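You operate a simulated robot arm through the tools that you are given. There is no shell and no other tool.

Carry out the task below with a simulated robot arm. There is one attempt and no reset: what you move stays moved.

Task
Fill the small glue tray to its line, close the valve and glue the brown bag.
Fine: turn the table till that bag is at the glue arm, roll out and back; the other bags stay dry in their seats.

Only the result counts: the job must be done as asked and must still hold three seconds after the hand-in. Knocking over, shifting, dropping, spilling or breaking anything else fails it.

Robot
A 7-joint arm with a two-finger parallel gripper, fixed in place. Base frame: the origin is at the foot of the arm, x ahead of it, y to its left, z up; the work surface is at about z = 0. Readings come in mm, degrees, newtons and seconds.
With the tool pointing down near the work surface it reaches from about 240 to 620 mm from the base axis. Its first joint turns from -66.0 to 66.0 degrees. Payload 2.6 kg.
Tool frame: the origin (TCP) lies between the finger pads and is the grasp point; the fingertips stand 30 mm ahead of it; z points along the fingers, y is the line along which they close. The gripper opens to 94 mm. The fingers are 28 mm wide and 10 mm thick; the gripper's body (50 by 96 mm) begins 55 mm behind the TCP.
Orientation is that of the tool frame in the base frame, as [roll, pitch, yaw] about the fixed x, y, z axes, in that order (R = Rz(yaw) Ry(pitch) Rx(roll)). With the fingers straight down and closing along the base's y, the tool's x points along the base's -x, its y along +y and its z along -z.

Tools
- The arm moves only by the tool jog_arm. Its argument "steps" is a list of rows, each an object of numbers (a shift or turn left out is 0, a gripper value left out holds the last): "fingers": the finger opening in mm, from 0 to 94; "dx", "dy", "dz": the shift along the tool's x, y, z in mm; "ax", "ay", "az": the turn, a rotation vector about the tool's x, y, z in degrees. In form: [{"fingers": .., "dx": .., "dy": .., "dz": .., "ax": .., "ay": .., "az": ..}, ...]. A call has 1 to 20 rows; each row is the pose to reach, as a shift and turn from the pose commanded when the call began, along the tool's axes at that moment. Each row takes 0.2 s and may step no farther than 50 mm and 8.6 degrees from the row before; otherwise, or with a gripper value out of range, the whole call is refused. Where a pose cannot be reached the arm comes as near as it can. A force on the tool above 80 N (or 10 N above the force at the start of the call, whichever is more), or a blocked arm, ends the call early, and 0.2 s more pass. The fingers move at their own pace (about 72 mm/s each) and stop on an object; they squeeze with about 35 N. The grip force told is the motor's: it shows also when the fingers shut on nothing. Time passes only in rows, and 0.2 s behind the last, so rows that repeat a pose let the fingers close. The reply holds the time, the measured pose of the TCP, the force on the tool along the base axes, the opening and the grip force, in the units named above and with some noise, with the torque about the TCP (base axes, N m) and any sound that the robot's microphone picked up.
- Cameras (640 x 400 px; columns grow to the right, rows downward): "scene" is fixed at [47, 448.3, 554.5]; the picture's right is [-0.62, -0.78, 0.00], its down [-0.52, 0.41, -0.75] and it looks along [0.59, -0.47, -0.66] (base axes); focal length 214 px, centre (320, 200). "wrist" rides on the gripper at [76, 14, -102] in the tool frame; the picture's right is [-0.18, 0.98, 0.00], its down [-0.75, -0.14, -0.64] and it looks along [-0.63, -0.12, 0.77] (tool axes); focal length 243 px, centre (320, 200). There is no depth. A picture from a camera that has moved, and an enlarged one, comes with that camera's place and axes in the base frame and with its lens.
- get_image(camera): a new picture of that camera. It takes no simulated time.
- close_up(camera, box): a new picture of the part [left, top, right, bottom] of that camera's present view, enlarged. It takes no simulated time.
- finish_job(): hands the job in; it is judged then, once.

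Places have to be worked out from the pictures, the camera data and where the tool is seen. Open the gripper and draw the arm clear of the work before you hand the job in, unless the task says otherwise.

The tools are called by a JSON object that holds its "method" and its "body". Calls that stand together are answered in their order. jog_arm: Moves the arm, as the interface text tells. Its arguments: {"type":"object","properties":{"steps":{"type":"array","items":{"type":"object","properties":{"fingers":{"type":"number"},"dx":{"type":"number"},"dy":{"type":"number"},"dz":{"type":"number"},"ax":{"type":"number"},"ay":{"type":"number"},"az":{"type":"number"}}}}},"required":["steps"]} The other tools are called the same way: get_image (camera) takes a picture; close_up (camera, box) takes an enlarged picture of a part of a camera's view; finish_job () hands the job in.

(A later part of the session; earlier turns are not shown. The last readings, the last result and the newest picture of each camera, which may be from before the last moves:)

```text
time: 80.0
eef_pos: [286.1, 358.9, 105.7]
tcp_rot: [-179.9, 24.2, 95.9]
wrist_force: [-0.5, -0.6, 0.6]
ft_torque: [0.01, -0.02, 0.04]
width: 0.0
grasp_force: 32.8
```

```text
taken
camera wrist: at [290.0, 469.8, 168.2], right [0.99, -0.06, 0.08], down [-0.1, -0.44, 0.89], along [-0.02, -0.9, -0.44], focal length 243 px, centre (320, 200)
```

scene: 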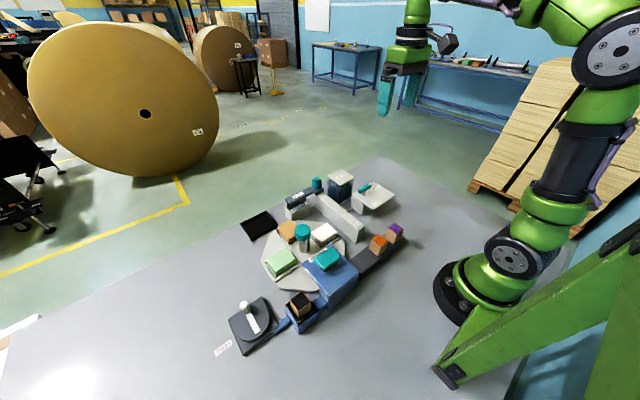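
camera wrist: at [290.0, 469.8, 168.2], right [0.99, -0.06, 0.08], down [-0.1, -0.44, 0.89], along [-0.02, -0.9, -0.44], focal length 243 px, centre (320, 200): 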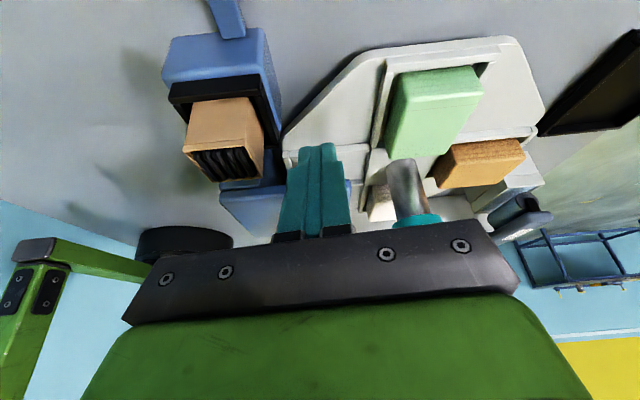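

{"method": "close_up", "body": {"camera": "wrist", "box": [210, 120, 450, 240]}}

{"method": "close_up", "body": {"camera": "wrist", "box": [335, 140, 425, 235]}}

```text
2.67 times, centred on (330, 180) of wrist
camera zoom: at [290.0, 469.8, 168.2], right [0.99, -0.06, 0.08], down [-0.1, -0.44, 0.89], along [-0.02, -0.9, -0.44], focal length 647 px, centre (293, 253)
```

zoom: 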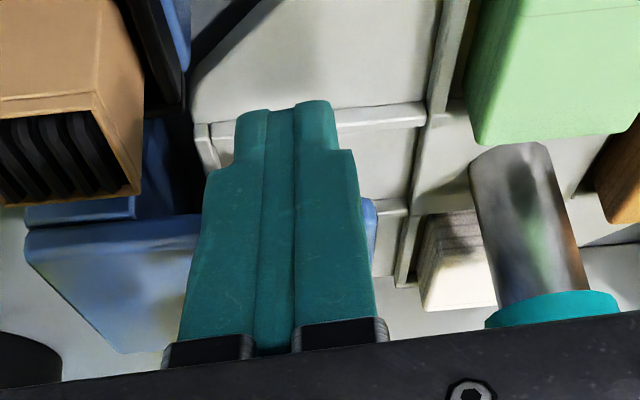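

```text
4.21 times, centred on (380, 188) of wrist
camera zoom: at [290.0, 469.8, 168.2], right [0.99, -0.06, 0.08], down [-0.1, -0.44, 0.89], along [-0.02, -0.9, -0.44], focal length 1022 px, centre (67, 253)
```

zoom: 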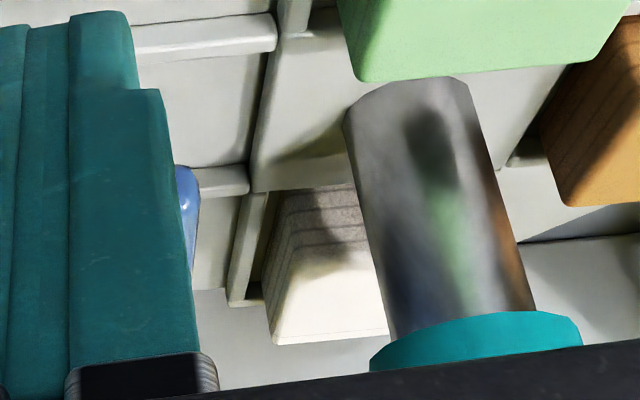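

The press head's underside sits at about z = 61-66 with bag tops at about z = 52, so the white bag clears it. The turntable knob is at about (373, 249), its cap roughly 46 mm wide at z ≈ 96-120. I'll level, lift and go above the knob at az ≈ 10.

{"method": "jog_arm", "body": {"steps": [{"ay": 6, "dx": -12, "dz": -28}, {"ay": 12, "dx": -25, "dz": -56}, {"ay": 18, "dx": -37, "dz": -84}, {"ay": 24, "dx": -49, "dz": -110}]}}

{"method": "jog_arm", "body": {"steps": [{"az": -7.4, "dx": -12, "dy": 7.4}, {"az": -14.8, "dx": -24, "dy": 14.8}, {"az": -22.2, "dx": -36, "dy": 22.2}, {"az": -29.6, "dx": -48, "dy": 29.6}, {"az": -37, "dx": -60, "dy": 37}, {"az": -44.4, "dx": -71, "dy": 44.4}, {"az": -51.8, "dx": -83, "dy": 51.8, "fingers": 80}, {"az": -59.2, "dx": -95, "dy": 59.2, "fingers": 80}, {"az": -66.6, "dx": -107, "dy": 66.6, "fingers": 80}, {"az": -74, "dx": -118.4, "dy": 74, "dz": 20, "fingers": 80}]}}

{"method": "get_image", "body": {"camera": "wrist"}}

```text
time: 81.0
eef_pos: [289.7, 360.7, 224.8]
tcp_rot: [-180.0, -0.1, 96.0]
wrist_force: [0.2, 0.4, -1.0]
ft_torque: [-0.01, -0.01, -0.02]
width: 0.0
grasp_force: 32.3
```

```text
time: 83.2
eef_pos: [373.0, 247.3, 207.4]
tcp_rot: [-180.0, 0.0, 170.2]
wrist_force: [-0.6, -0.8, -0.4]
ft_torque: [0.0, 0.02, -0.01]
width: 79.9
grasp_force: 0.0
```

```text
taken
camera wrist: at [303.3, 274.9, 308.8], right [0.35, 0.94, 0.0], down [0.72, -0.27, 0.64], along [0.6, -0.22, -0.77], focal length 243 px, centre (320, 200)
```

wrist: 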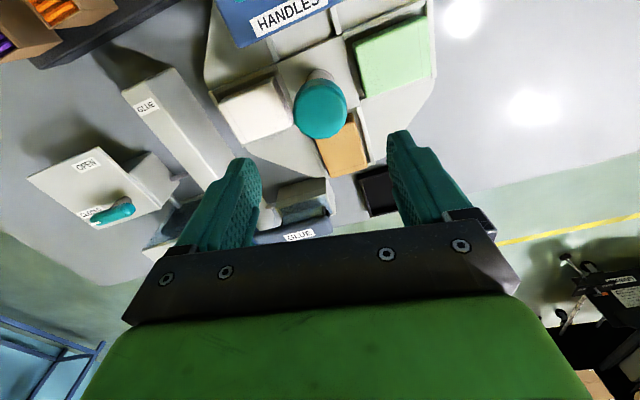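

{"method": "close_up", "body": {"camera": "wrist", "box": [240, 30, 420, 150]}}

```text
3.33 times, centred on (330, 90) of wrist
camera zoom: at [303.3, 274.9, 308.8], right [0.35, 0.94, 0.0], down [0.72, -0.27, 0.64], along [0.6, -0.22, -0.77], focal length 809 px, centre (287, 567)
```

zoom: 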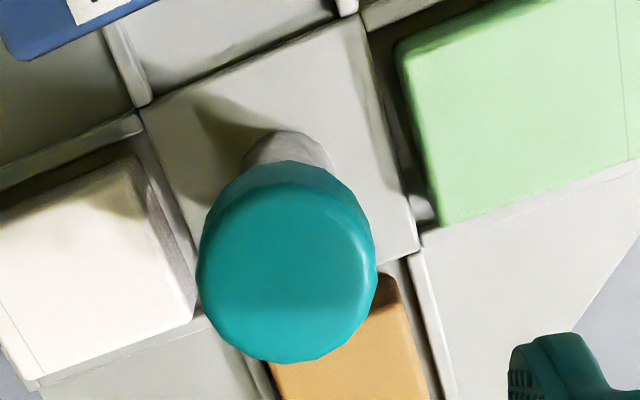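

The hub's centre works out to about (370.5, 249.5). I'll shift there and descend, fingers open at 80 mm, stopping short first to check the centring around the cap.

{"method": "jog_arm", "body": {"steps": [{"dx": 5.8, "dy": 1, "dz": 20, "fingers": 80}, {"dx": 5.8, "dy": 1, "dz": 45, "fingers": 80}, {"dx": 5.8, "dy": 1, "dz": 45, "fingers": 80}]}}

{"method": "get_image", "body": {"camera": "wrist"}}

{"method": "close_up", "body": {"camera": "scene", "box": [240, 150, 380, 280]}}

```text
time: 84.0
eef_pos: [367.6, 247.3, 161.4]
tcp_rot: [-179.9, -0.1, 169.9]
wrist_force: [0.8, -0.1, 0.4]
ft_torque: [-0.01, 0.03, 0.0]
width: 80.0
grasp_force: 0.1
```

```text
taken
camera wrist: at [297.0, 274.3, 263.2], right [0.35, 0.94, 0.0], down [0.72, -0.27, 0.64], along [0.6, -0.23, -0.77], focal length 243 px, centre (320, 200)
```

wrist: 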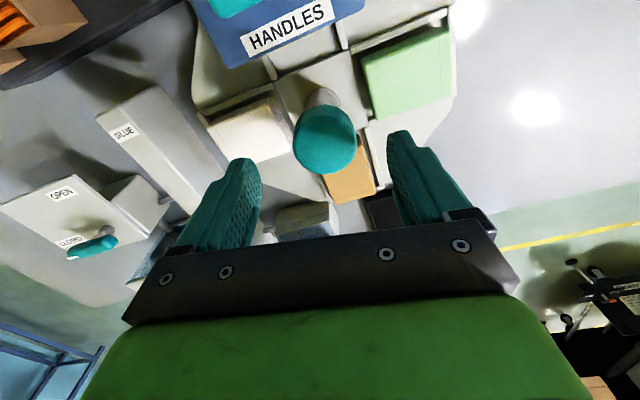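

```text
3.08 times, centred on (310, 215) of scene
camera zoom: at [47.0, 448.3, 554.5], right [-0.62, -0.78, 0.0], down [-0.52, 0.41, -0.75], along [0.59, -0.47, -0.66], focal length 660 px, centre (351, 154)
```

zoom: 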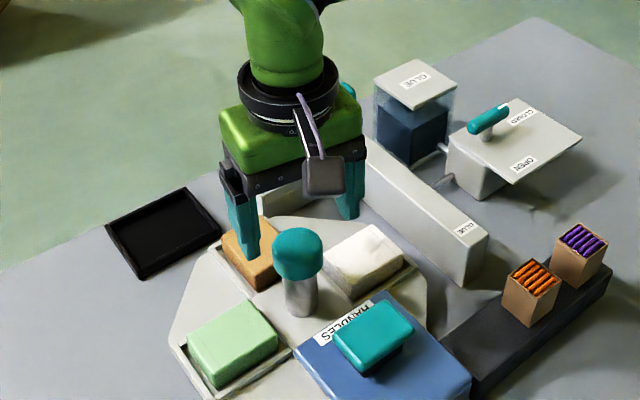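

{"method": "close_up", "body": {"camera": "wrist", "box": [240, 60, 400, 190]}}

```text
3.08 times, centred on (320, 125) of wrist
camera zoom: at [297.0, 274.3, 263.2], right [0.35, 0.94, 0.0], down [0.72, -0.27, 0.64], along [0.6, -0.23, -0.77], focal length 746 px, centre (320, 431)
```

zoom: 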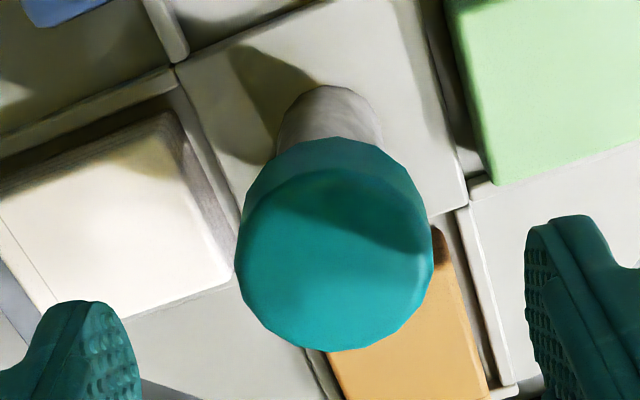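

The cap is well centred between the fingers. I'll descend to TCP z ≈ 115 around the cap.

{"method": "jog_arm", "body": {"steps": [{"dy": 2, "dz": 15, "fingers": 80}, {"dy": 2, "dz": 30, "fingers": 80}, {"dy": 2, "dz": 46, "fingers": 80}, {"dy": 2, "dz": 46, "fingers": 80}]}}

{"method": "get_image", "body": {"camera": "wrist"}}

{"method": "close_up", "body": {"camera": "scene", "box": [240, 150, 380, 280]}}

```text
time: 85.0
eef_pos: [368.6, 250.9, 114.2]
tcp_rot: [-180.0, 0.0, 170.0]
wrist_force: [0.7, 0.0, 1.3]
ft_torque: [-0.02, -0.01, 0.0]
width: 79.8
grasp_force: 0.1
```

```text
taken
camera wrist: at [297.8, 277.7, 215.1], right [0.35, 0.94, 0.0], down [0.72, -0.27, 0.64], along [0.6, -0.23, -0.77], focal length 243 px, centre (320, 200)
```

wrist: 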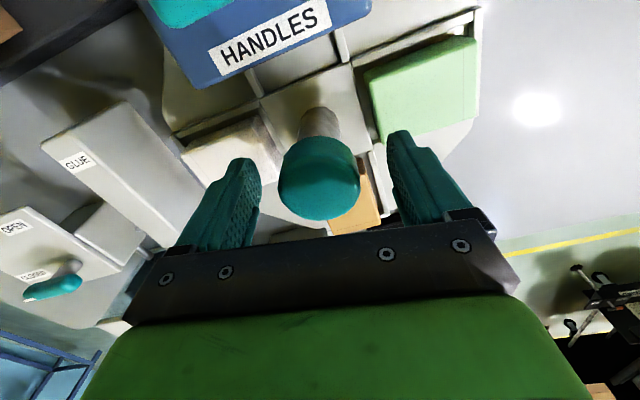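

```text
3.08 times, centred on (310, 215) of scene
camera zoom: at [47.0, 448.3, 554.5], right [-0.62, -0.78, 0.0], down [-0.52, 0.41, -0.75], along [0.59, -0.47, -0.66], focal length 660 px, centre (351, 154)
```

zoom: 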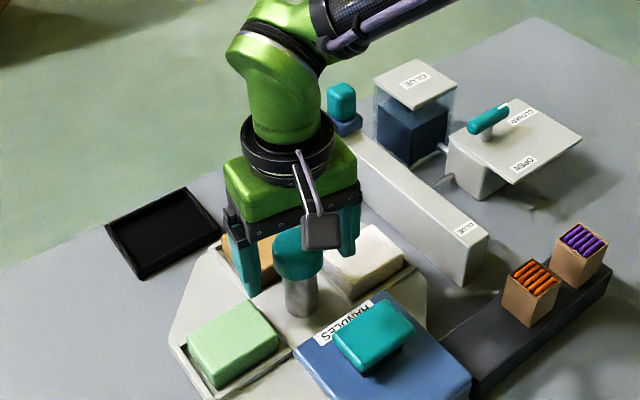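

The cap is centred between the fingers. Closing on it.

{"method": "jog_arm", "body": {"steps": [{"fingers": 20}, {"fingers": 20}, {"fingers": 20}, {"fingers": 20}]}}

```text
time: 86.0
eef_pos: [368.5, 250.4, 113.2]
tcp_rot: [-179.8, -0.1, 169.8]
wrist_force: [-3.2, -6.8, 1.9]
ft_torque: [-0.1, 0.11, -0.01]
width: 43.9
grasp_force: 44.7
```

Gripped at 44 mm with little side force. I'll make a 16° clockwise test turn and check the table and bags.

{"method": "jog_arm", "body": {"steps": [{"az": 4}, {"az": 8}, {"az": 12}, {"az": 16}]}}

{"method": "close_up", "body": {"camera": "scene", "box": [240, 170, 380, 290]}}

```text
time: 87.0
eef_pos: [369.4, 251.2, 112.0]
tcp_rot: [180.0, 0.1, 153.8]
wrist_force: [2.1, -14.1, 8.9]
ft_torque: [-0.09, 1.21, 0.0]
width: 44.1
grasp_force: 44.8
```

```text
3.33 times, centred on (310, 230) of scene
camera zoom: at [47.0, 448.3, 554.5], right [-0.62, -0.78, 0.0], down [-0.52, 0.41, -0.75], along [0.59, -0.47, -0.66], focal length 715 px, centre (353, 100)
```

zoom: 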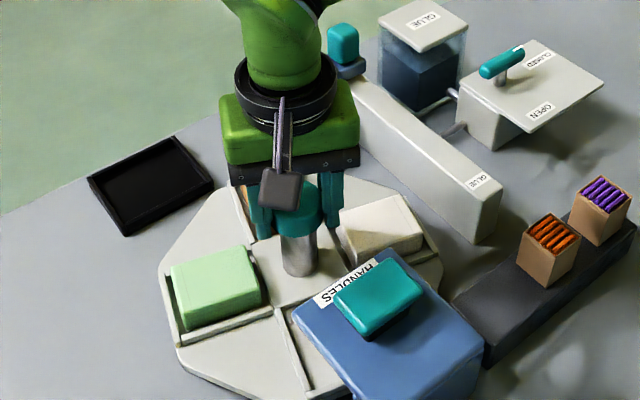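

The table turns with the knob and the bags stay seated. I'll continue gently to about 50° and check clearances, especially the white bag near the press.

{"method": "jog_arm", "body": {"steps": [{"az": 4}, {"az": 8}, {"az": 12}, {"az": 16}, {"az": 20}, {"az": 24}, {"az": 28}, {"az": 32}]}}

{"method": "close_up", "body": {"camera": "scene", "box": [240, 170, 380, 290]}}

{"method": "get_image", "body": {"camera": "wrist"}}

```text
time: 88.8
eef_pos: [367.9, 252.8, 113.9]
tcp_rot: [179.6, 0.1, 122.0]
wrist_force: [29.1, -1.2, -16.7]
ft_torque: [0.25, 0.21, 0.09]
width: 44.0
grasp_force: 45.1
```

```text
3.33 times, centred on (310, 230) of scene
camera zoom: at [47.1, 448.3, 554.5], right [-0.62, -0.78, 0.0], down [-0.52, 0.41, -0.75], along [0.59, -0.47, -0.66], focal length 715 px, centre (353, 100)
```

zoom: 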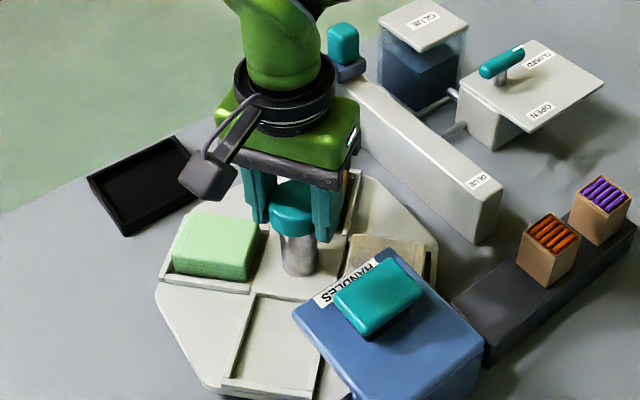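

```text
taken
camera wrist: at [342.0, 323.0, 215.0], right [0.93, 0.37, 0.01], down [0.28, -0.71, 0.64], along [0.24, -0.6, -0.77], focal length 243 px, centre (320, 200)
```

wrist: 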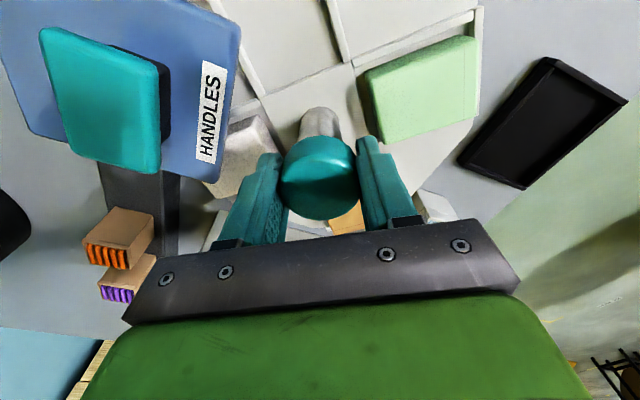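

At 48° all is well; the side force is about 29 N so I'll ease 1 mm with it while continuing to turn to about 68°.

{"method": "jog_arm", "body": {"steps": [{"dx": -0.5, "dy": 0.9, "az": 4}, {"dx": -0.5, "dy": 0.9, "az": 8}, {"dx": -0.5, "dy": 0.9, "az": 12}, {"dx": -0.5, "dy": 0.9, "az": 16}, {"dx": -0.5, "dy": 0.9, "az": 20}]}}

{"method": "close_up", "body": {"camera": "scene", "box": [240, 170, 380, 290]}}

{"method": "close_up", "body": {"camera": "wrist", "box": [150, 20, 450, 250]}}

```text
time: 90.0
eef_pos: [369.5, 251.7, 111.3]
tcp_rot: [179.8, 0.0, 102.1]
wrist_force: [19.1, -4.1, -8.2]
ft_torque: [-0.48, -0.88, 0.04]
width: 43.9
grasp_force: 44.9
```

```text
3.33 times, centred on (310, 230) of scene
camera zoom: at [47.0, 448.3, 554.5], right [-0.62, -0.78, 0.0], down [-0.52, 0.41, -0.75], along [0.59, -0.47, -0.66], focal length 715 px, centre (353, 100)
```

zoom: 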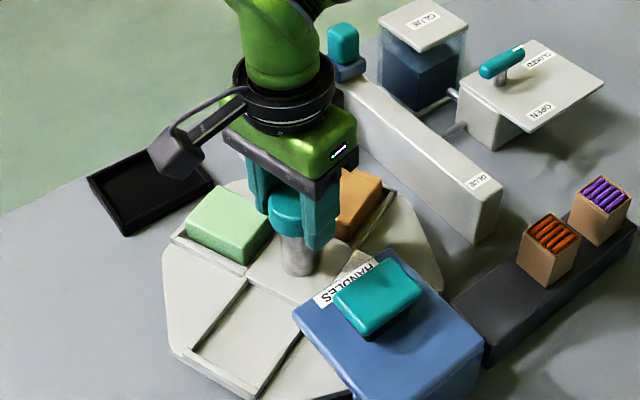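

```text
1.74 times, centred on (300, 135) of wrist
camera zoom: at [369.1, 328.6, 215.2], right [1.0, 0.03, 0.0], down [0.02, -0.77, 0.64], along [0.02, -0.64, -0.77], focal length 422 px, centre (355, 313)
```

zoom: 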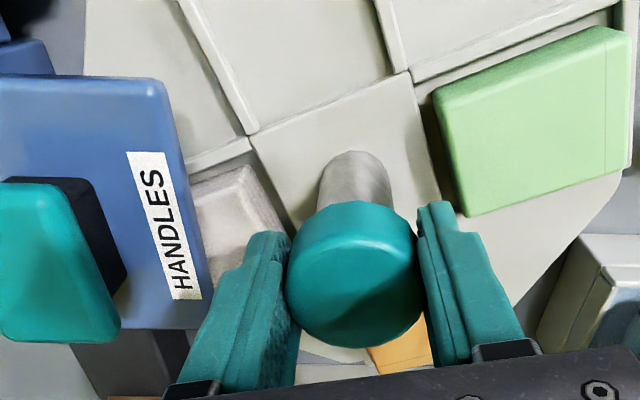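

The white bag is sliding under the press cleanly and the hub edges show about 22° to go. I'll turn 20° more and check alignment.

{"method": "jog_arm", "body": {"steps": [{"dy": 0.5, "az": 4}, {"dy": 0.5, "az": 8}, {"dy": 0.5, "az": 12}, {"dy": 0.5, "az": 16}, {"dy": 0.5, "az": 20}, {"dy": 0.5, "az": 20}]}}

{"method": "get_image", "body": {"camera": "wrist"}}

{"method": "close_up", "body": {"camera": "wrist", "box": [200, 0, 500, 180]}}

{"method": "close_up", "body": {"camera": "scene", "box": [240, 170, 380, 290]}}

```text
time: 91.4
eef_pos: [370.5, 250.4, 112.9]
tcp_rot: [179.7, 0.1, 82.0]
wrist_force: [23.7, -2.1, -13.7]
ft_torque: [-0.37, -0.42, -0.02]
width: 43.8
grasp_force: 45.8
```

```text
taken
camera wrist: at [396.2, 324.7, 215.5], right [0.95, -0.32, 0.0], down [-0.25, -0.73, 0.64], along [-0.2, -0.61, -0.77], focal length 243 px, centre (320, 200)
```

wrist: 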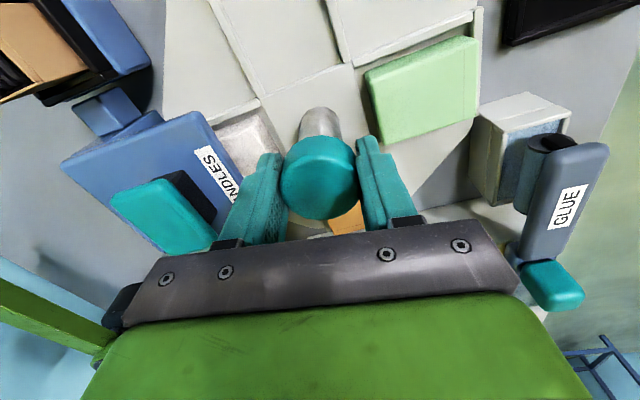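

```text
2.13 times, centred on (350, 90) of wrist
camera zoom: at [396.2, 324.7, 215.5], right [0.95, -0.32, 0.0], down [-0.25, -0.73, 0.64], along [-0.2, -0.61, -0.77], focal length 518 px, centre (256, 435)
```

zoom: 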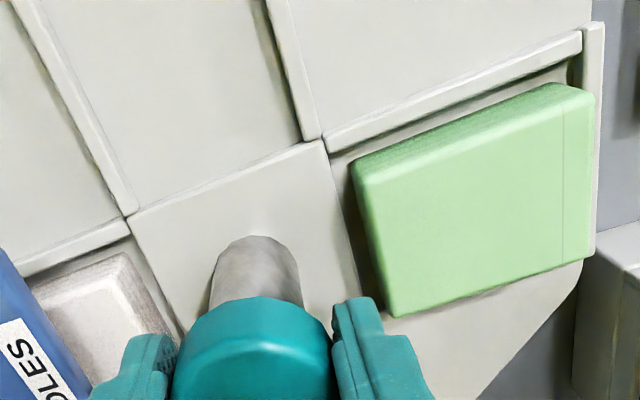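

```text
3.33 times, centred on (310, 230) of scene
camera zoom: at [47.1, 448.3, 554.5], right [-0.62, -0.78, 0.0], down [-0.52, 0.41, -0.75], along [0.59, -0.47, -0.66], focal length 715 px, centre (353, 100)
```

zoom: 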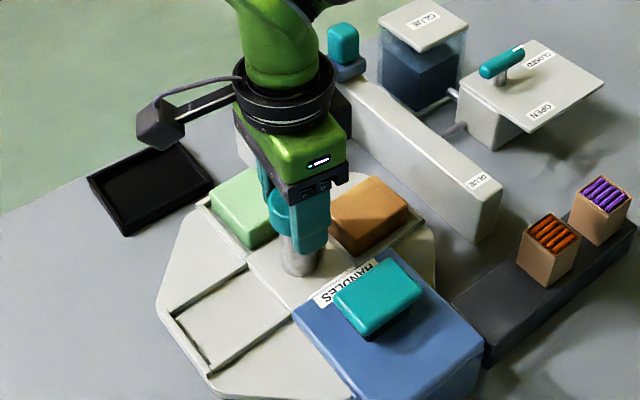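

The hub edge measures within about 1-2° of alignment. I'll turn the last 2° and re-measure.

{"method": "jog_arm", "body": {"steps": [{"az": 1}, {"az": 2}, {"az": 2}]}}

{"method": "close_up", "body": {"camera": "wrist", "box": [200, 0, 500, 180]}}

```text
time: 92.2
eef_pos: [371.3, 251.9, 113.8]
tcp_rot: [179.8, -0.1, 80.1]
wrist_force: [19.4, -8.9, -13.0]
ft_torque: [0.38, -0.63, 0.01]
width: 44.1
grasp_force: 44.6
```

```text
2.13 times, centred on (350, 90) of wrist
camera zoom: at [399.1, 323.8, 215.5], right [0.94, -0.35, 0.0], down [-0.27, -0.72, 0.64], along [-0.22, -0.6, -0.77], focal length 518 px, centre (256, 435)
```

zoom: 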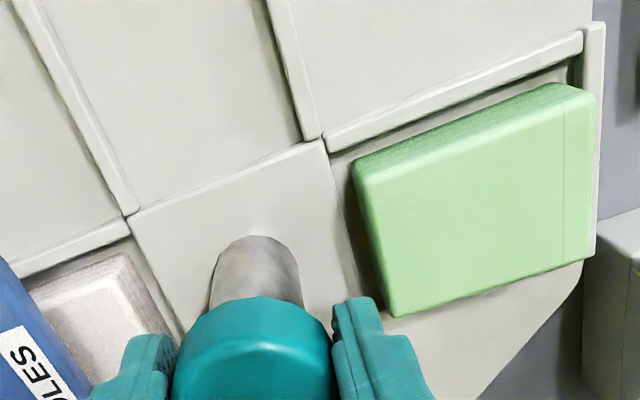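

Net turn is 89.7° with no slip and the brown bag is now at the rail station. I'll release the knob and lift straight up.

{"method": "jog_arm", "body": {"steps": [{"fingers": 60}, {"fingers": 80}, {"fingers": 80}, {"fingers": 80, "dz": -30}, {"fingers": 80, "dz": -70}, {"fingers": 80, "dz": -110}, {"fingers": 80, "dz": -140}]}}

{"method": "get_image", "body": {"camera": "wrist"}}

{"method": "close_up", "body": {"camera": "scene", "box": [240, 170, 380, 290]}}

```text
time: 93.8
eef_pos: [368.7, 255.0, 255.6]
tcp_rot: [179.9, 0.0, 80.0]
wrist_force: [-0.5, 0.2, 0.8]
ft_torque: [0.0, 0.0, -0.02]
width: 80.2
grasp_force: 0.0
```

```text
taken
camera wrist: at [397.9, 326.4, 357.0], right [0.94, -0.35, 0.0], down [-0.27, -0.72, 0.64], along [-0.23, -0.6, -0.77], focal length 243 px, centre (320, 200)
```

wrist: 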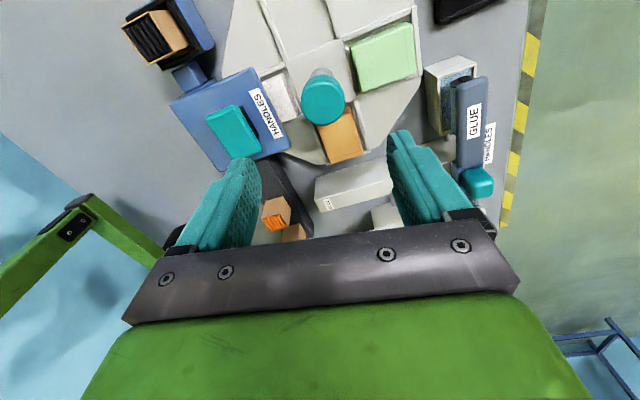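

```text
3.33 times, centred on (310, 230) of scene
camera zoom: at [47.0, 448.3, 554.5], right [-0.62, -0.78, 0.0], down [-0.52, 0.41, -0.75], along [0.59, -0.47, -0.66], focal length 715 px, centre (353, 100)
```

zoom: 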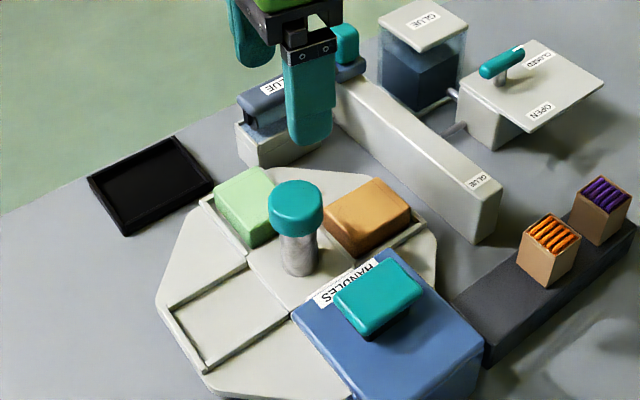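

The brown bag is at the glue station, green at +x, white under the press. I'll zoom to verify the table's angle and to look at the glue arm's knob.

{"method": "close_up", "body": {"camera": "wrist", "box": [220, 0, 440, 170]}}

{"method": "close_up", "body": {"camera": "wrist", "box": [400, 40, 510, 230]}}

{"method": "close_up", "body": {"camera": "scene", "box": [275, 165, 365, 235]}}

```text
2.35 times, centred on (330, 85) of wrist
camera zoom: at [397.9, 326.4, 357.0], right [0.94, -0.35, 0.0], down [-0.27, -0.72, 0.64], along [-0.23, -0.6, -0.77], focal length 571 px, centre (296, 471)
```

zoom: 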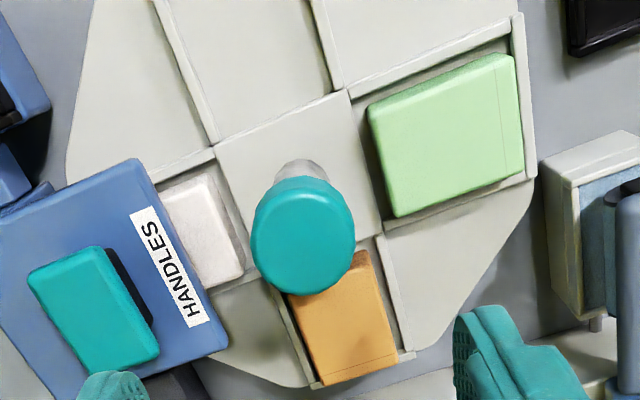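

```text
2.11 times, centred on (455, 135) of wrist
camera zoom: at [397.9, 326.4, 357.0], right [0.94, -0.35, 0.0], down [-0.27, -0.72, 0.64], along [-0.23, -0.6, -0.77], focal length 511 px, centre (36, 337)
```

zoom: 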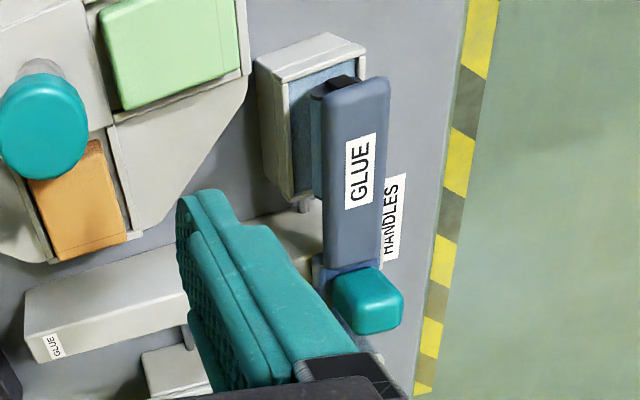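

```text
5.71 times, centred on (320, 200) of scene
camera zoom: at [47.0, 448.3, 554.5], right [-0.62, -0.78, 0.0], down [-0.52, 0.41, -0.75], along [0.59, -0.47, -0.66], focal length 1226 px, centre (320, 200)
```

zoom: 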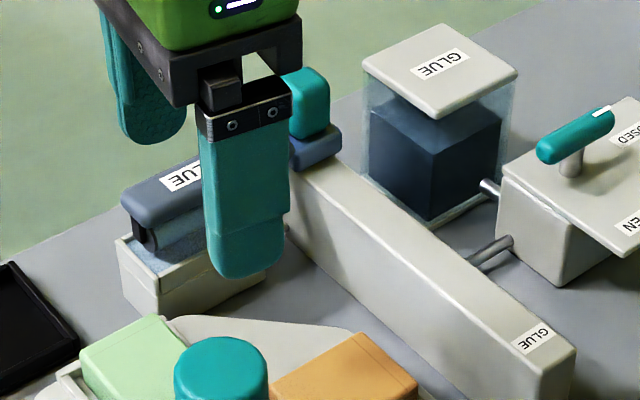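

The table is aligned to within half a degree. The glue arm's teal knob sits at about (523, 81) near z ≈ 85-115, on a rail running along x down to about x = 315. I'll move above the knob with the fingers closing along x.

{"method": "jog_arm", "body": {"steps": [{"dx": -24, "dy": 30, "az": -2, "fingers": 60}, {"dx": -48, "dy": 60, "az": -4, "fingers": 60}, {"dx": -72, "dy": 91, "az": -6, "fingers": 60}, {"dx": -96, "dy": 121, "az": -8, "fingers": 60}, {"dx": -120, "dy": 151, "az": -10, "dz": 20, "fingers": 60}, {"dx": -145, "dy": 182, "az": -10, "dz": 45, "fingers": 60}, {"dx": -145, "dy": 182, "az": -10, "dz": 45, "fingers": 60}]}}

{"method": "get_image", "body": {"camera": "wrist"}}

{"method": "close_up", "body": {"camera": "wrist", "box": [240, 60, 420, 190]}}

{"method": "close_up", "body": {"camera": "scene", "box": [280, 130, 380, 220]}}

```text
time: 95.4
eef_pos: [523.6, 79.5, 208.7]
tcp_rot: [-179.9, 0.0, 90.0]
wrist_force: [-1.1, -0.2, 0.4]
ft_torque: [-0.01, -0.01, 0.01]
width: 60.1
grasp_force: 0.0
```

```text
taken
camera wrist: at [538.7, 155.2, 310.5], right [0.98, -0.18, 0.0], down [-0.14, -0.75, 0.64], along [-0.12, -0.63, -0.77], focal length 243 px, centre (320, 200)
```

wrist: 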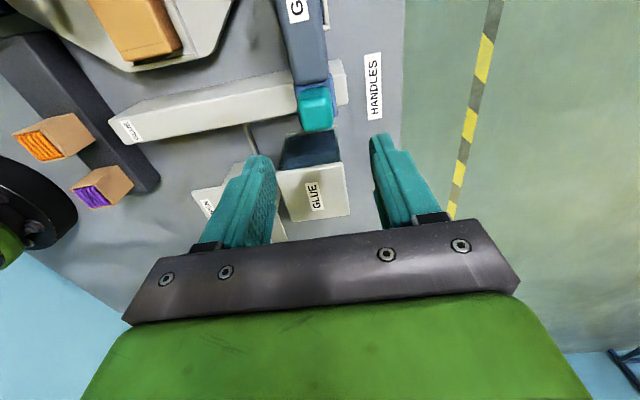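

```text
3.08 times, centred on (330, 125) of wrist
camera zoom: at [538.7, 155.2, 310.5], right [0.98, -0.18, 0.0], down [-0.14, -0.75, 0.64], along [-0.12, -0.63, -0.77], focal length 746 px, centre (289, 431)
```

zoom: 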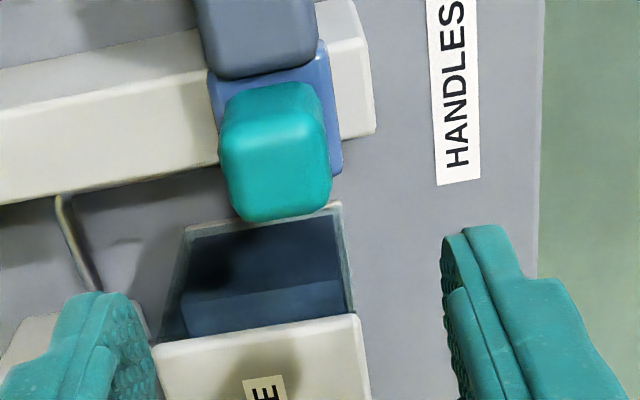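

```text
4.44 times, centred on (330, 175) of scene
camera zoom: at [47.0, 448.3, 554.5], right [-0.62, -0.78, 0.0], down [-0.52, 0.41, -0.75], along [0.59, -0.47, -0.66], focal length 953 px, centre (276, 311)
```

zoom: 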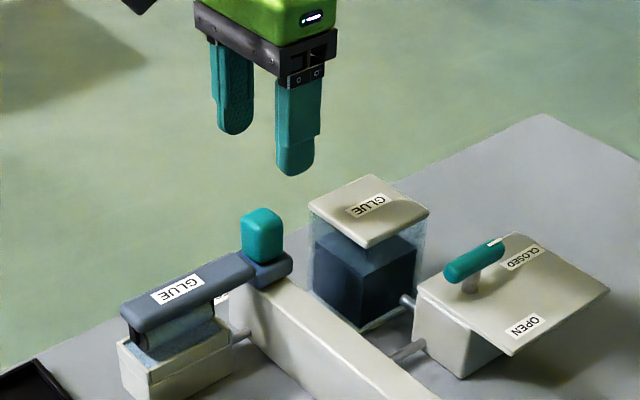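

The knob is at about (522, 81), with its carriage block topping out near z ≈ 84 and the knob up to about 125. I'll descend with the fingers at 60 mm to TCP z ≈ 122, keeping the tips above the block.

{"method": "jog_arm", "body": {"steps": [{"dx": 1.5, "dy": -2.5, "dz": 30}, {"dx": 1.5, "dy": -2.5, "dz": 60}, {"dx": 1.5, "dy": -2.5, "dz": 75}, {"dx": 1.5, "dy": -2.5, "dz": 86}, {"dx": 1.5, "dy": -2.5, "dz": 86}]}}

{"method": "close_up", "body": {"camera": "wrist", "box": [200, 40, 440, 240]}}

{"method": "close_up", "body": {"camera": "scene", "box": [280, 130, 380, 220]}}

```text
time: 96.6
eef_pos: [522.9, 80.4, 124.3]
tcp_rot: [-180.0, 0.0, 90.0]
wrist_force: [0.2, 0.1, 0.2]
ft_torque: [0.03, -0.01, -0.01]
width: 60.2
grasp_force: 0.0
```

```text
2.00 times, centred on (320, 140) of wrist
camera zoom: at [538.4, 155.5, 225.9], right [0.98, -0.18, 0.0], down [-0.14, -0.75, 0.64], along [-0.12, -0.63, -0.77], focal length 485 px, centre (320, 320)
```

zoom: 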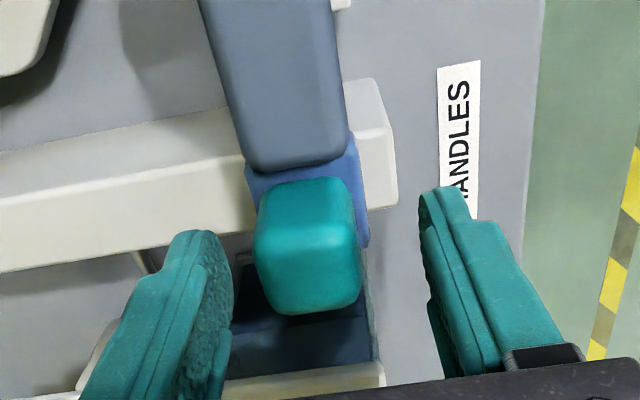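

```text
4.44 times, centred on (330, 175) of scene
camera zoom: at [47.0, 448.3, 554.5], right [-0.62, -0.78, 0.0], down [-0.52, 0.41, -0.75], along [0.59, -0.47, -0.66], focal length 953 px, centre (276, 311)
```

zoom: 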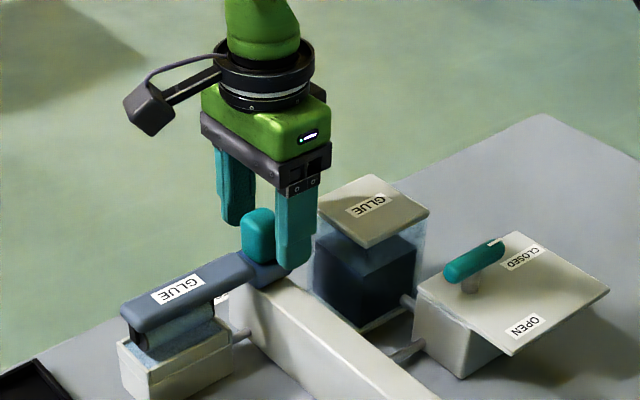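

The knob's top face centre comes out at about (521, 82, 120). I'll shift 3 mm in -x and 2.5 mm in +y, then close on it.

{"method": "jog_arm", "body": {"steps": [{"dx": 2.5, "dy": -3, "dz": 1}, {"dx": 2.5, "dy": -3, "dz": 1}]}}

{"method": "jog_arm", "body": {"steps": [{"fingers": 10}, {"fingers": 10}, {"fingers": 10}, {"fingers": 10}]}}

{"method": "close_up", "body": {"camera": "wrist", "box": [200, 40, 440, 240]}}

```text
time: 97.2
eef_pos: [519.4, 81.6, 122.2]
tcp_rot: [180.0, 0.0, 90.0]
wrist_force: [0.3, -0.5, -0.2]
ft_torque: [0.0, 0.0, 0.05]
width: 59.7
grasp_force: 0.1
```

```text
time: 98.2
eef_pos: [519.1, 82.8, 123.0]
tcp_rot: [180.0, 0.0, 90.0]
wrist_force: [1.9, -0.1, -1.0]
ft_torque: [-0.02, 0.02, 0.03]
width: 32.3
grasp_force: 44.5
```

```text
2.00 times, centred on (320, 140) of wrist
camera zoom: at [535.2, 157.9, 224.7], right [0.98, -0.18, 0.0], down [-0.14, -0.75, 0.64], along [-0.12, -0.63, -0.77], focal length 485 px, centre (320, 320)
```

zoom: 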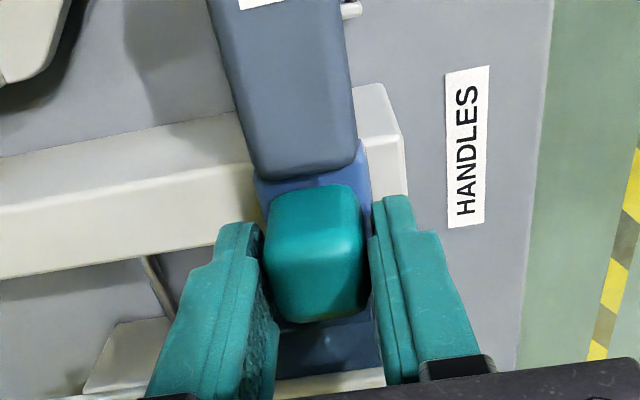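

Gripped squarely with almost no load. I'll pull gently in -x by 4 mm to see how freely the arm slides.

{"method": "jog_arm", "body": {"steps": [{"dy": -1}, {"dy": -2}, {"dy": -4}, {"dy": -4}]}}

{"method": "close_up", "body": {"camera": "scene", "box": [280, 180, 330, 220]}}

```text
time: 99.2
eef_pos: [515.0, 82.4, 123.5]
tcp_rot: [-180.0, -0.1, 90.1]
wrist_force: [0.7, 6.8, 4.6]
ft_torque: [-0.79, -0.11, -0.07]
width: 32.0
grasp_force: 45.1
```

```text
10.00 times, centred on (305, 200) of scene
camera zoom: at [46.9, 448.3, 554.5], right [-0.62, -0.78, 0.0], down [-0.52, 0.41, -0.75], along [0.59, -0.47, -0.66], focal length 2145 px, centre (470, 200)
```

zoom: 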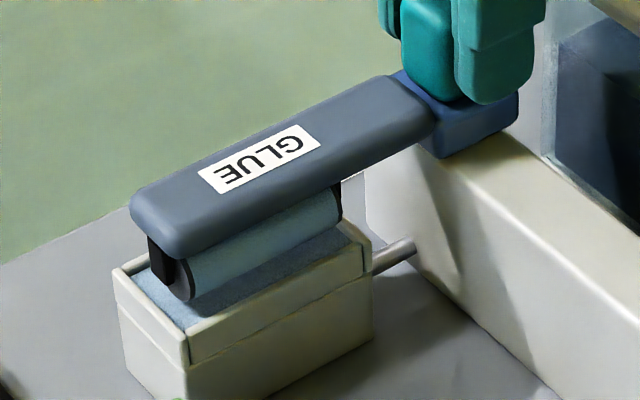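

It slides freely. I'll continue another 12 mm and see how the roller meets the tray's front wall.

{"method": "jog_arm", "body": {"steps": [{"dy": -3}, {"dy": -6}, {"dy": -9}, {"dy": -12}]}}

{"method": "close_up", "body": {"camera": "scene", "box": [280, 180, 330, 220]}}

```text
time: 100.2
eef_pos: [501.1, 82.0, 122.7]
tcp_rot: [179.9, 0.1, 89.9]
wrist_force: [0.4, 1.0, 13.8]
ft_torque: [0.94, 0.17, 0.13]
width: 32.0
grasp_force: 45.5
```

```text
10.00 times, centred on (305, 200) of scene
camera zoom: at [46.9, 448.3, 554.5], right [-0.62, -0.78, 0.0], down [-0.52, 0.41, -0.75], along [0.59, -0.47, -0.66], focal length 2145 px, centre (470, 200)
```

zoom: 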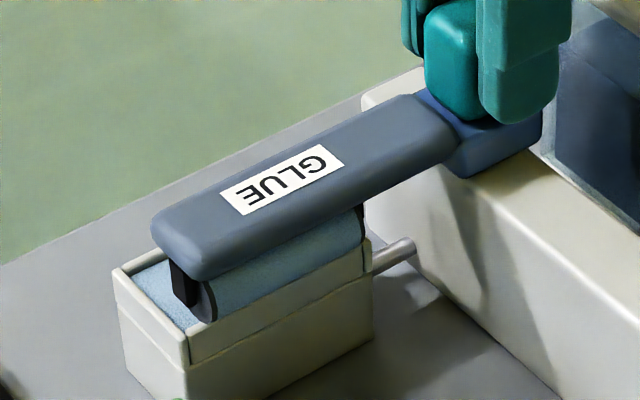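

The roller clears the tray front with negligible force. I'll roll on to just before the brown bag and check.

{"method": "jog_arm", "body": {"steps": [{"dy": -8}, {"dy": -16}, {"dy": -24}, {"dy": -32}, {"dy": -40}, {"dy": -48}, {"dy": -56}, {"dy": -64}]}}

{"method": "close_up", "body": {"camera": "scene", "box": [270, 170, 370, 250]}}

{"method": "get_image", "body": {"camera": "wrist"}}

```text
time: 102.0
eef_pos: [438.8, 82.0, 122.8]
tcp_rot: [179.8, -0.1, 90.1]
wrist_force: [0.6, 6.8, 23.8]
ft_torque: [0.61, -0.16, 0.07]
width: 32.3
grasp_force: 45.3
```

```text
5.00 times, centred on (320, 210) of scene
camera zoom: at [46.9, 448.3, 554.6], right [-0.62, -0.78, 0.0], down [-0.52, 0.41, -0.75], along [0.59, -0.47, -0.66], focal length 1072 px, centre (320, 150)
```

zoom: 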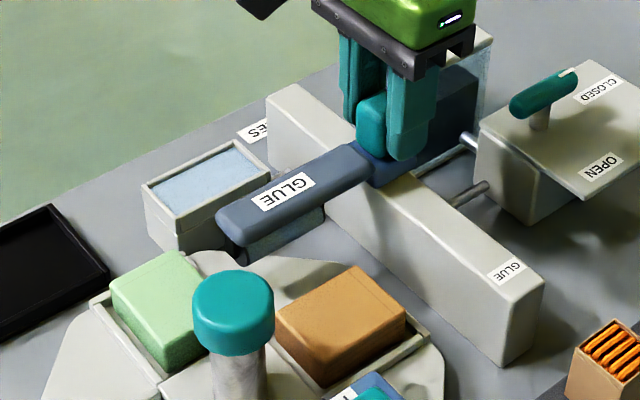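

```text
taken
camera wrist: at [454.2, 157.6, 224.7], right [0.98, -0.18, 0.0], down [-0.14, -0.76, 0.64], along [-0.12, -0.63, -0.77], focal length 243 px, centre (320, 200)
```

wrist: 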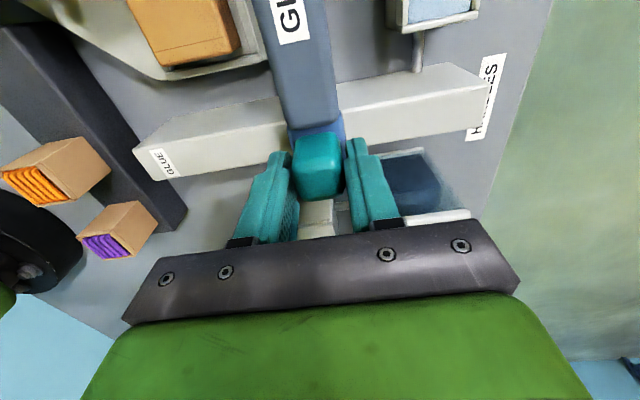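

The arm has left the tray cleanly, exposing it. I'll zoom on the tray and the bag before rolling on.

{"method": "close_up", "body": {"camera": "scene", "box": [286, 192, 314, 220]}}

{"method": "close_up", "body": {"camera": "scene", "box": [300, 205, 350, 245]}}

```text
14.29 times, centred on (300, 206) of scene
camera zoom: at [46.9, 448.3, 554.6], right [-0.62, -0.78, 0.0], down [-0.52, 0.41, -0.75], along [0.59, -0.47, -0.66], focal length 3064 px, centre (606, 114)
```

zoom: 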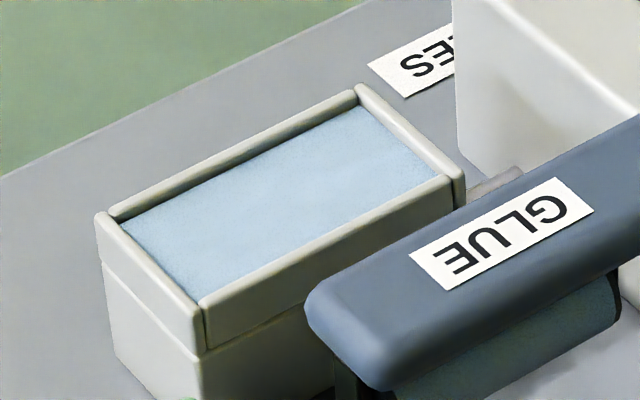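

```text
10.00 times, centred on (325, 225) of scene
camera zoom: at [46.9, 448.3, 554.6], right [-0.62, -0.78, 0.0], down [-0.52, 0.41, -0.75], along [0.59, -0.47, -0.66], focal length 2145 px, centre (270, -50)
```

zoom: 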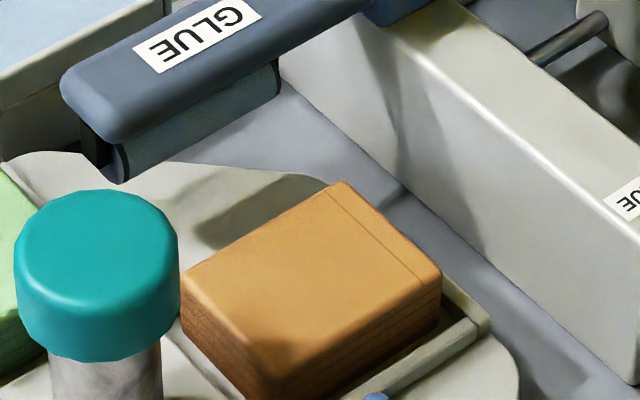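

The tray surface sits just under the rim at the line, and the brown bag is in line with the roller. I'll roll on slowly over the bag's leading edge.

{"method": "jog_arm", "body": {"steps": [{"dy": -7, "dz": -1}, {"dy": -14, "dz": -1}, {"dy": -21, "dz": -1}, {"dy": -28, "dz": -1}, {"dy": -35, "dz": -1}, {"dy": -42, "dz": -1}, {"dy": -49, "dz": -1}]}}

{"method": "close_up", "body": {"camera": "scene", "box": [290, 195, 360, 250]}}

```text
time: 103.6
eef_pos: [387.4, 81.8, 122.1]
tcp_rot: [-180.0, 0.1, 89.9]
wrist_force: [0.5, -0.7, 8.0]
ft_torque: [0.31, -0.05, 0.08]
width: 32.1
grasp_force: 44.7
```

```text
7.27 times, centred on (325, 222) of scene
camera zoom: at [47.0, 448.3, 554.5], right [-0.62, -0.78, 0.0], down [-0.52, 0.41, -0.75], along [0.59, -0.47, -0.66], focal length 1560 px, centre (284, 36)
```

zoom: 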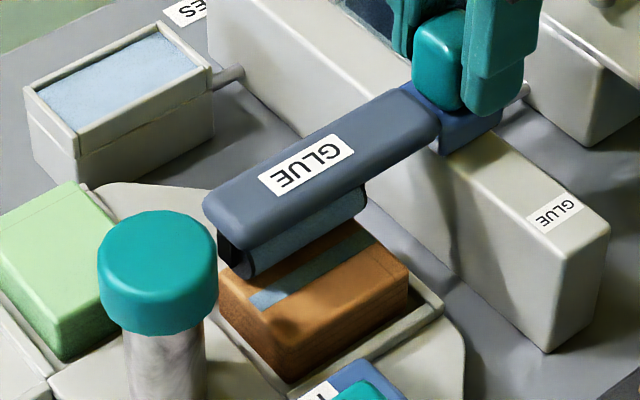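

A blue glue strip is being laid on the brown bag. I'll roll on past its far edge.

{"method": "jog_arm", "body": {"steps": [{"dy": -7}, {"dy": -14}, {"dy": -21}, {"dy": -28}, {"dy": -35}, {"dy": -42}, {"dy": -48}]}}

{"method": "close_up", "body": {"camera": "scene", "box": [290, 195, 360, 250]}}

{"method": "get_image", "body": {"camera": "wrist"}}

```text
time: 105.2
eef_pos: [342.6, 81.5, 123.2]
tcp_rot: [179.9, -0.1, 90.0]
wrist_force: [0.1, -4.4, 11.4]
ft_torque: [1.09, 0.12, 0.26]
width: 32.2
grasp_force: 44.8
```

```text
7.27 times, centred on (325, 222) of scene
camera zoom: at [47.0, 448.3, 554.5], right [-0.62, -0.78, 0.0], down [-0.52, 0.41, -0.75], along [0.59, -0.47, -0.66], focal length 1560 px, centre (284, 36)
```

zoom: 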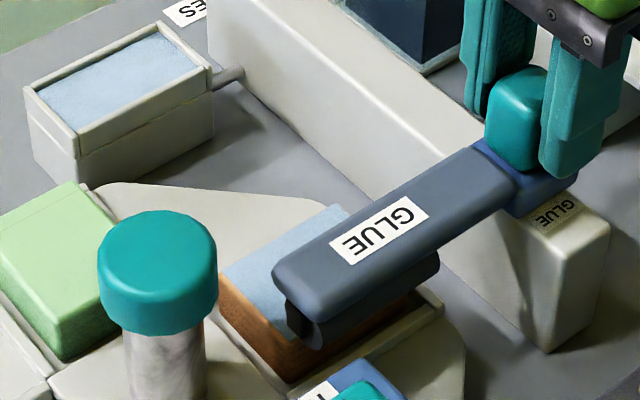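

```text
taken
camera wrist: at [358.0, 157.8, 224.3], right [0.98, -0.19, 0.0], down [-0.14, -0.75, 0.64], along [-0.12, -0.63, -0.77], focal length 243 px, centre (320, 200)
```

wrist: 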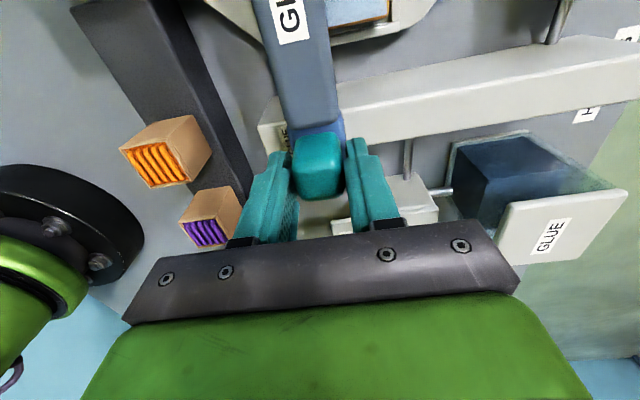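

Nearly across. I'll go another 9 mm so the roller passes the bag's edge (keeping clear of the press head), then look.

{"method": "jog_arm", "body": {"steps": [{"dy": -3}, {"dy": -6}, {"dy": -9}, {"dy": -9}]}}

{"method": "close_up", "body": {"camera": "scene", "box": [290, 195, 360, 250]}}

{"method": "close_up", "body": {"camera": "wrist", "box": [200, 0, 440, 160]}}

```text
time: 106.2
eef_pos: [330.9, 83.1, 123.7]
tcp_rot: [-179.9, 0.1, 90.1]
wrist_force: [0.5, 0.3, 0.3]
ft_torque: [-0.38, -0.09, -0.25]
width: 32.0
grasp_force: 44.8
```

```text
7.27 times, centred on (325, 222) of scene
camera zoom: at [47.0, 448.3, 554.5], right [-0.62, -0.78, 0.0], down [-0.52, 0.41, -0.75], along [0.59, -0.47, -0.66], focal length 1560 px, centre (284, 36)
```

zoom: 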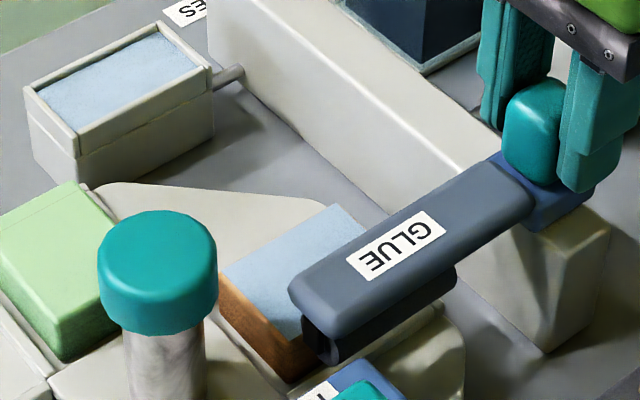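

```text
2.50 times, centred on (320, 80) of wrist
camera zoom: at [348.1, 157.8, 224.3], right [0.98, -0.18, 0.0], down [-0.14, -0.75, 0.64], along [-0.12, -0.63, -0.77], focal length 606 px, centre (320, 500)
```

zoom: 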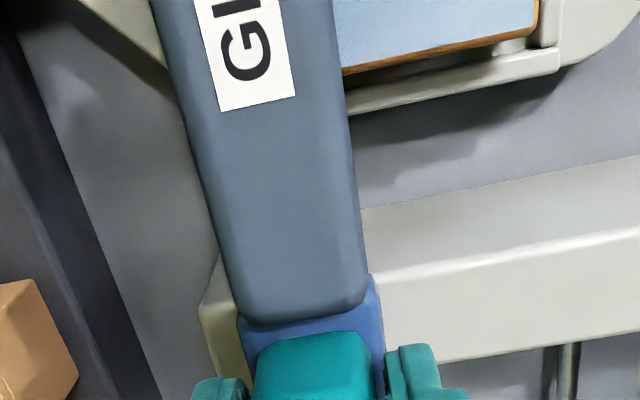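

The glue covers the bag to its edge and the roller is past it. Now I roll the arm back toward its home over the tray.

{"method": "jog_arm", "body": {"steps": [{"dy": 8}, {"dy": 16}, {"dy": 24}, {"dy": 32}, {"dy": 40}, {"dy": 48}, {"dy": 56}, {"dy": 64}, {"dy": 72}, {"dy": 80}, {"dy": 88}, {"dy": 96}]}}

{"method": "close_up", "body": {"camera": "scene", "box": [280, 185, 360, 250]}}

```text
time: 108.8
eef_pos: [427.6, 81.2, 123.0]
tcp_rot: [-179.9, 0.0, 90.0]
wrist_force: [-0.2, 4.1, -27.6]
ft_torque: [-1.07, 0.02, -0.31]
width: 32.4
grasp_force: 44.9
```

```text
6.15 times, centred on (320, 218) of scene
camera zoom: at [47.1, 448.3, 554.5], right [-0.62, -0.78, 0.0], down [-0.52, 0.41, -0.75], along [0.59, -0.47, -0.66], focal length 1320 px, centre (320, 92)
```

zoom: 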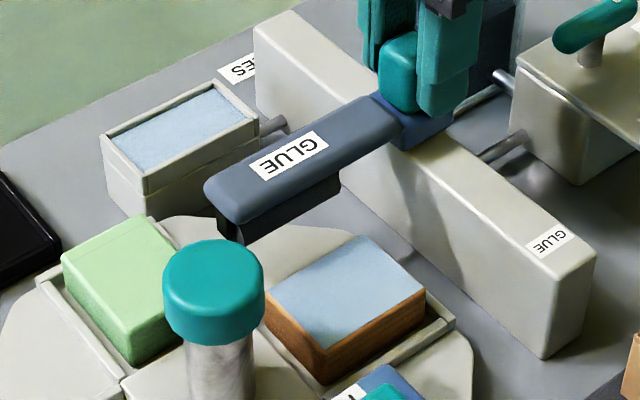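

The brown bag's top is fully coated. I'll continue to bring the arm home to x ≈ 519, relieving 1 mm in z.

{"method": "jog_arm", "body": {"steps": [{"dy": 8, "dz": 0.7}, {"dy": 16, "dz": 0.7}, {"dy": 24, "dz": 0.7}, {"dy": 32, "dz": 0.7}, {"dy": 40, "dz": 0.7}, {"dy": 48, "dz": 0.7}, {"dy": 56, "dz": 0.7}, {"dy": 64, "dz": 0.7}, {"dy": 72, "dz": 0.7}, {"dy": 78, "dz": 0.7}, {"dy": 84, "dz": 0.7}, {"dy": 88, "dz": 0.7}]}}

{"method": "close_up", "body": {"camera": "scene", "box": [280, 180, 330, 220]}}

```text
time: 111.4
eef_pos: [516.0, 82.0, 122.8]
tcp_rot: [180.0, 0.0, 89.9]
wrist_force: [1.1, -9.2, 0.2]
ft_torque: [-0.21, -0.14, 0.2]
width: 32.0
grasp_force: 45.1
```

```text
10.00 times, centred on (305, 200) of scene
camera zoom: at [47.0, 448.3, 554.5], right [-0.62, -0.78, 0.0], down [-0.52, 0.41, -0.75], along [0.59, -0.47, -0.66], focal length 2145 px, centre (470, 200)
```

zoom: 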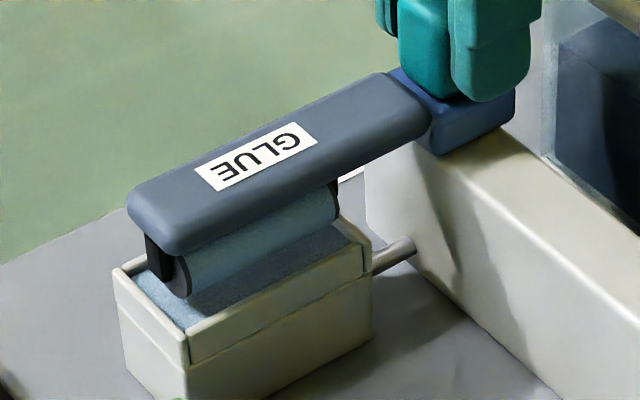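

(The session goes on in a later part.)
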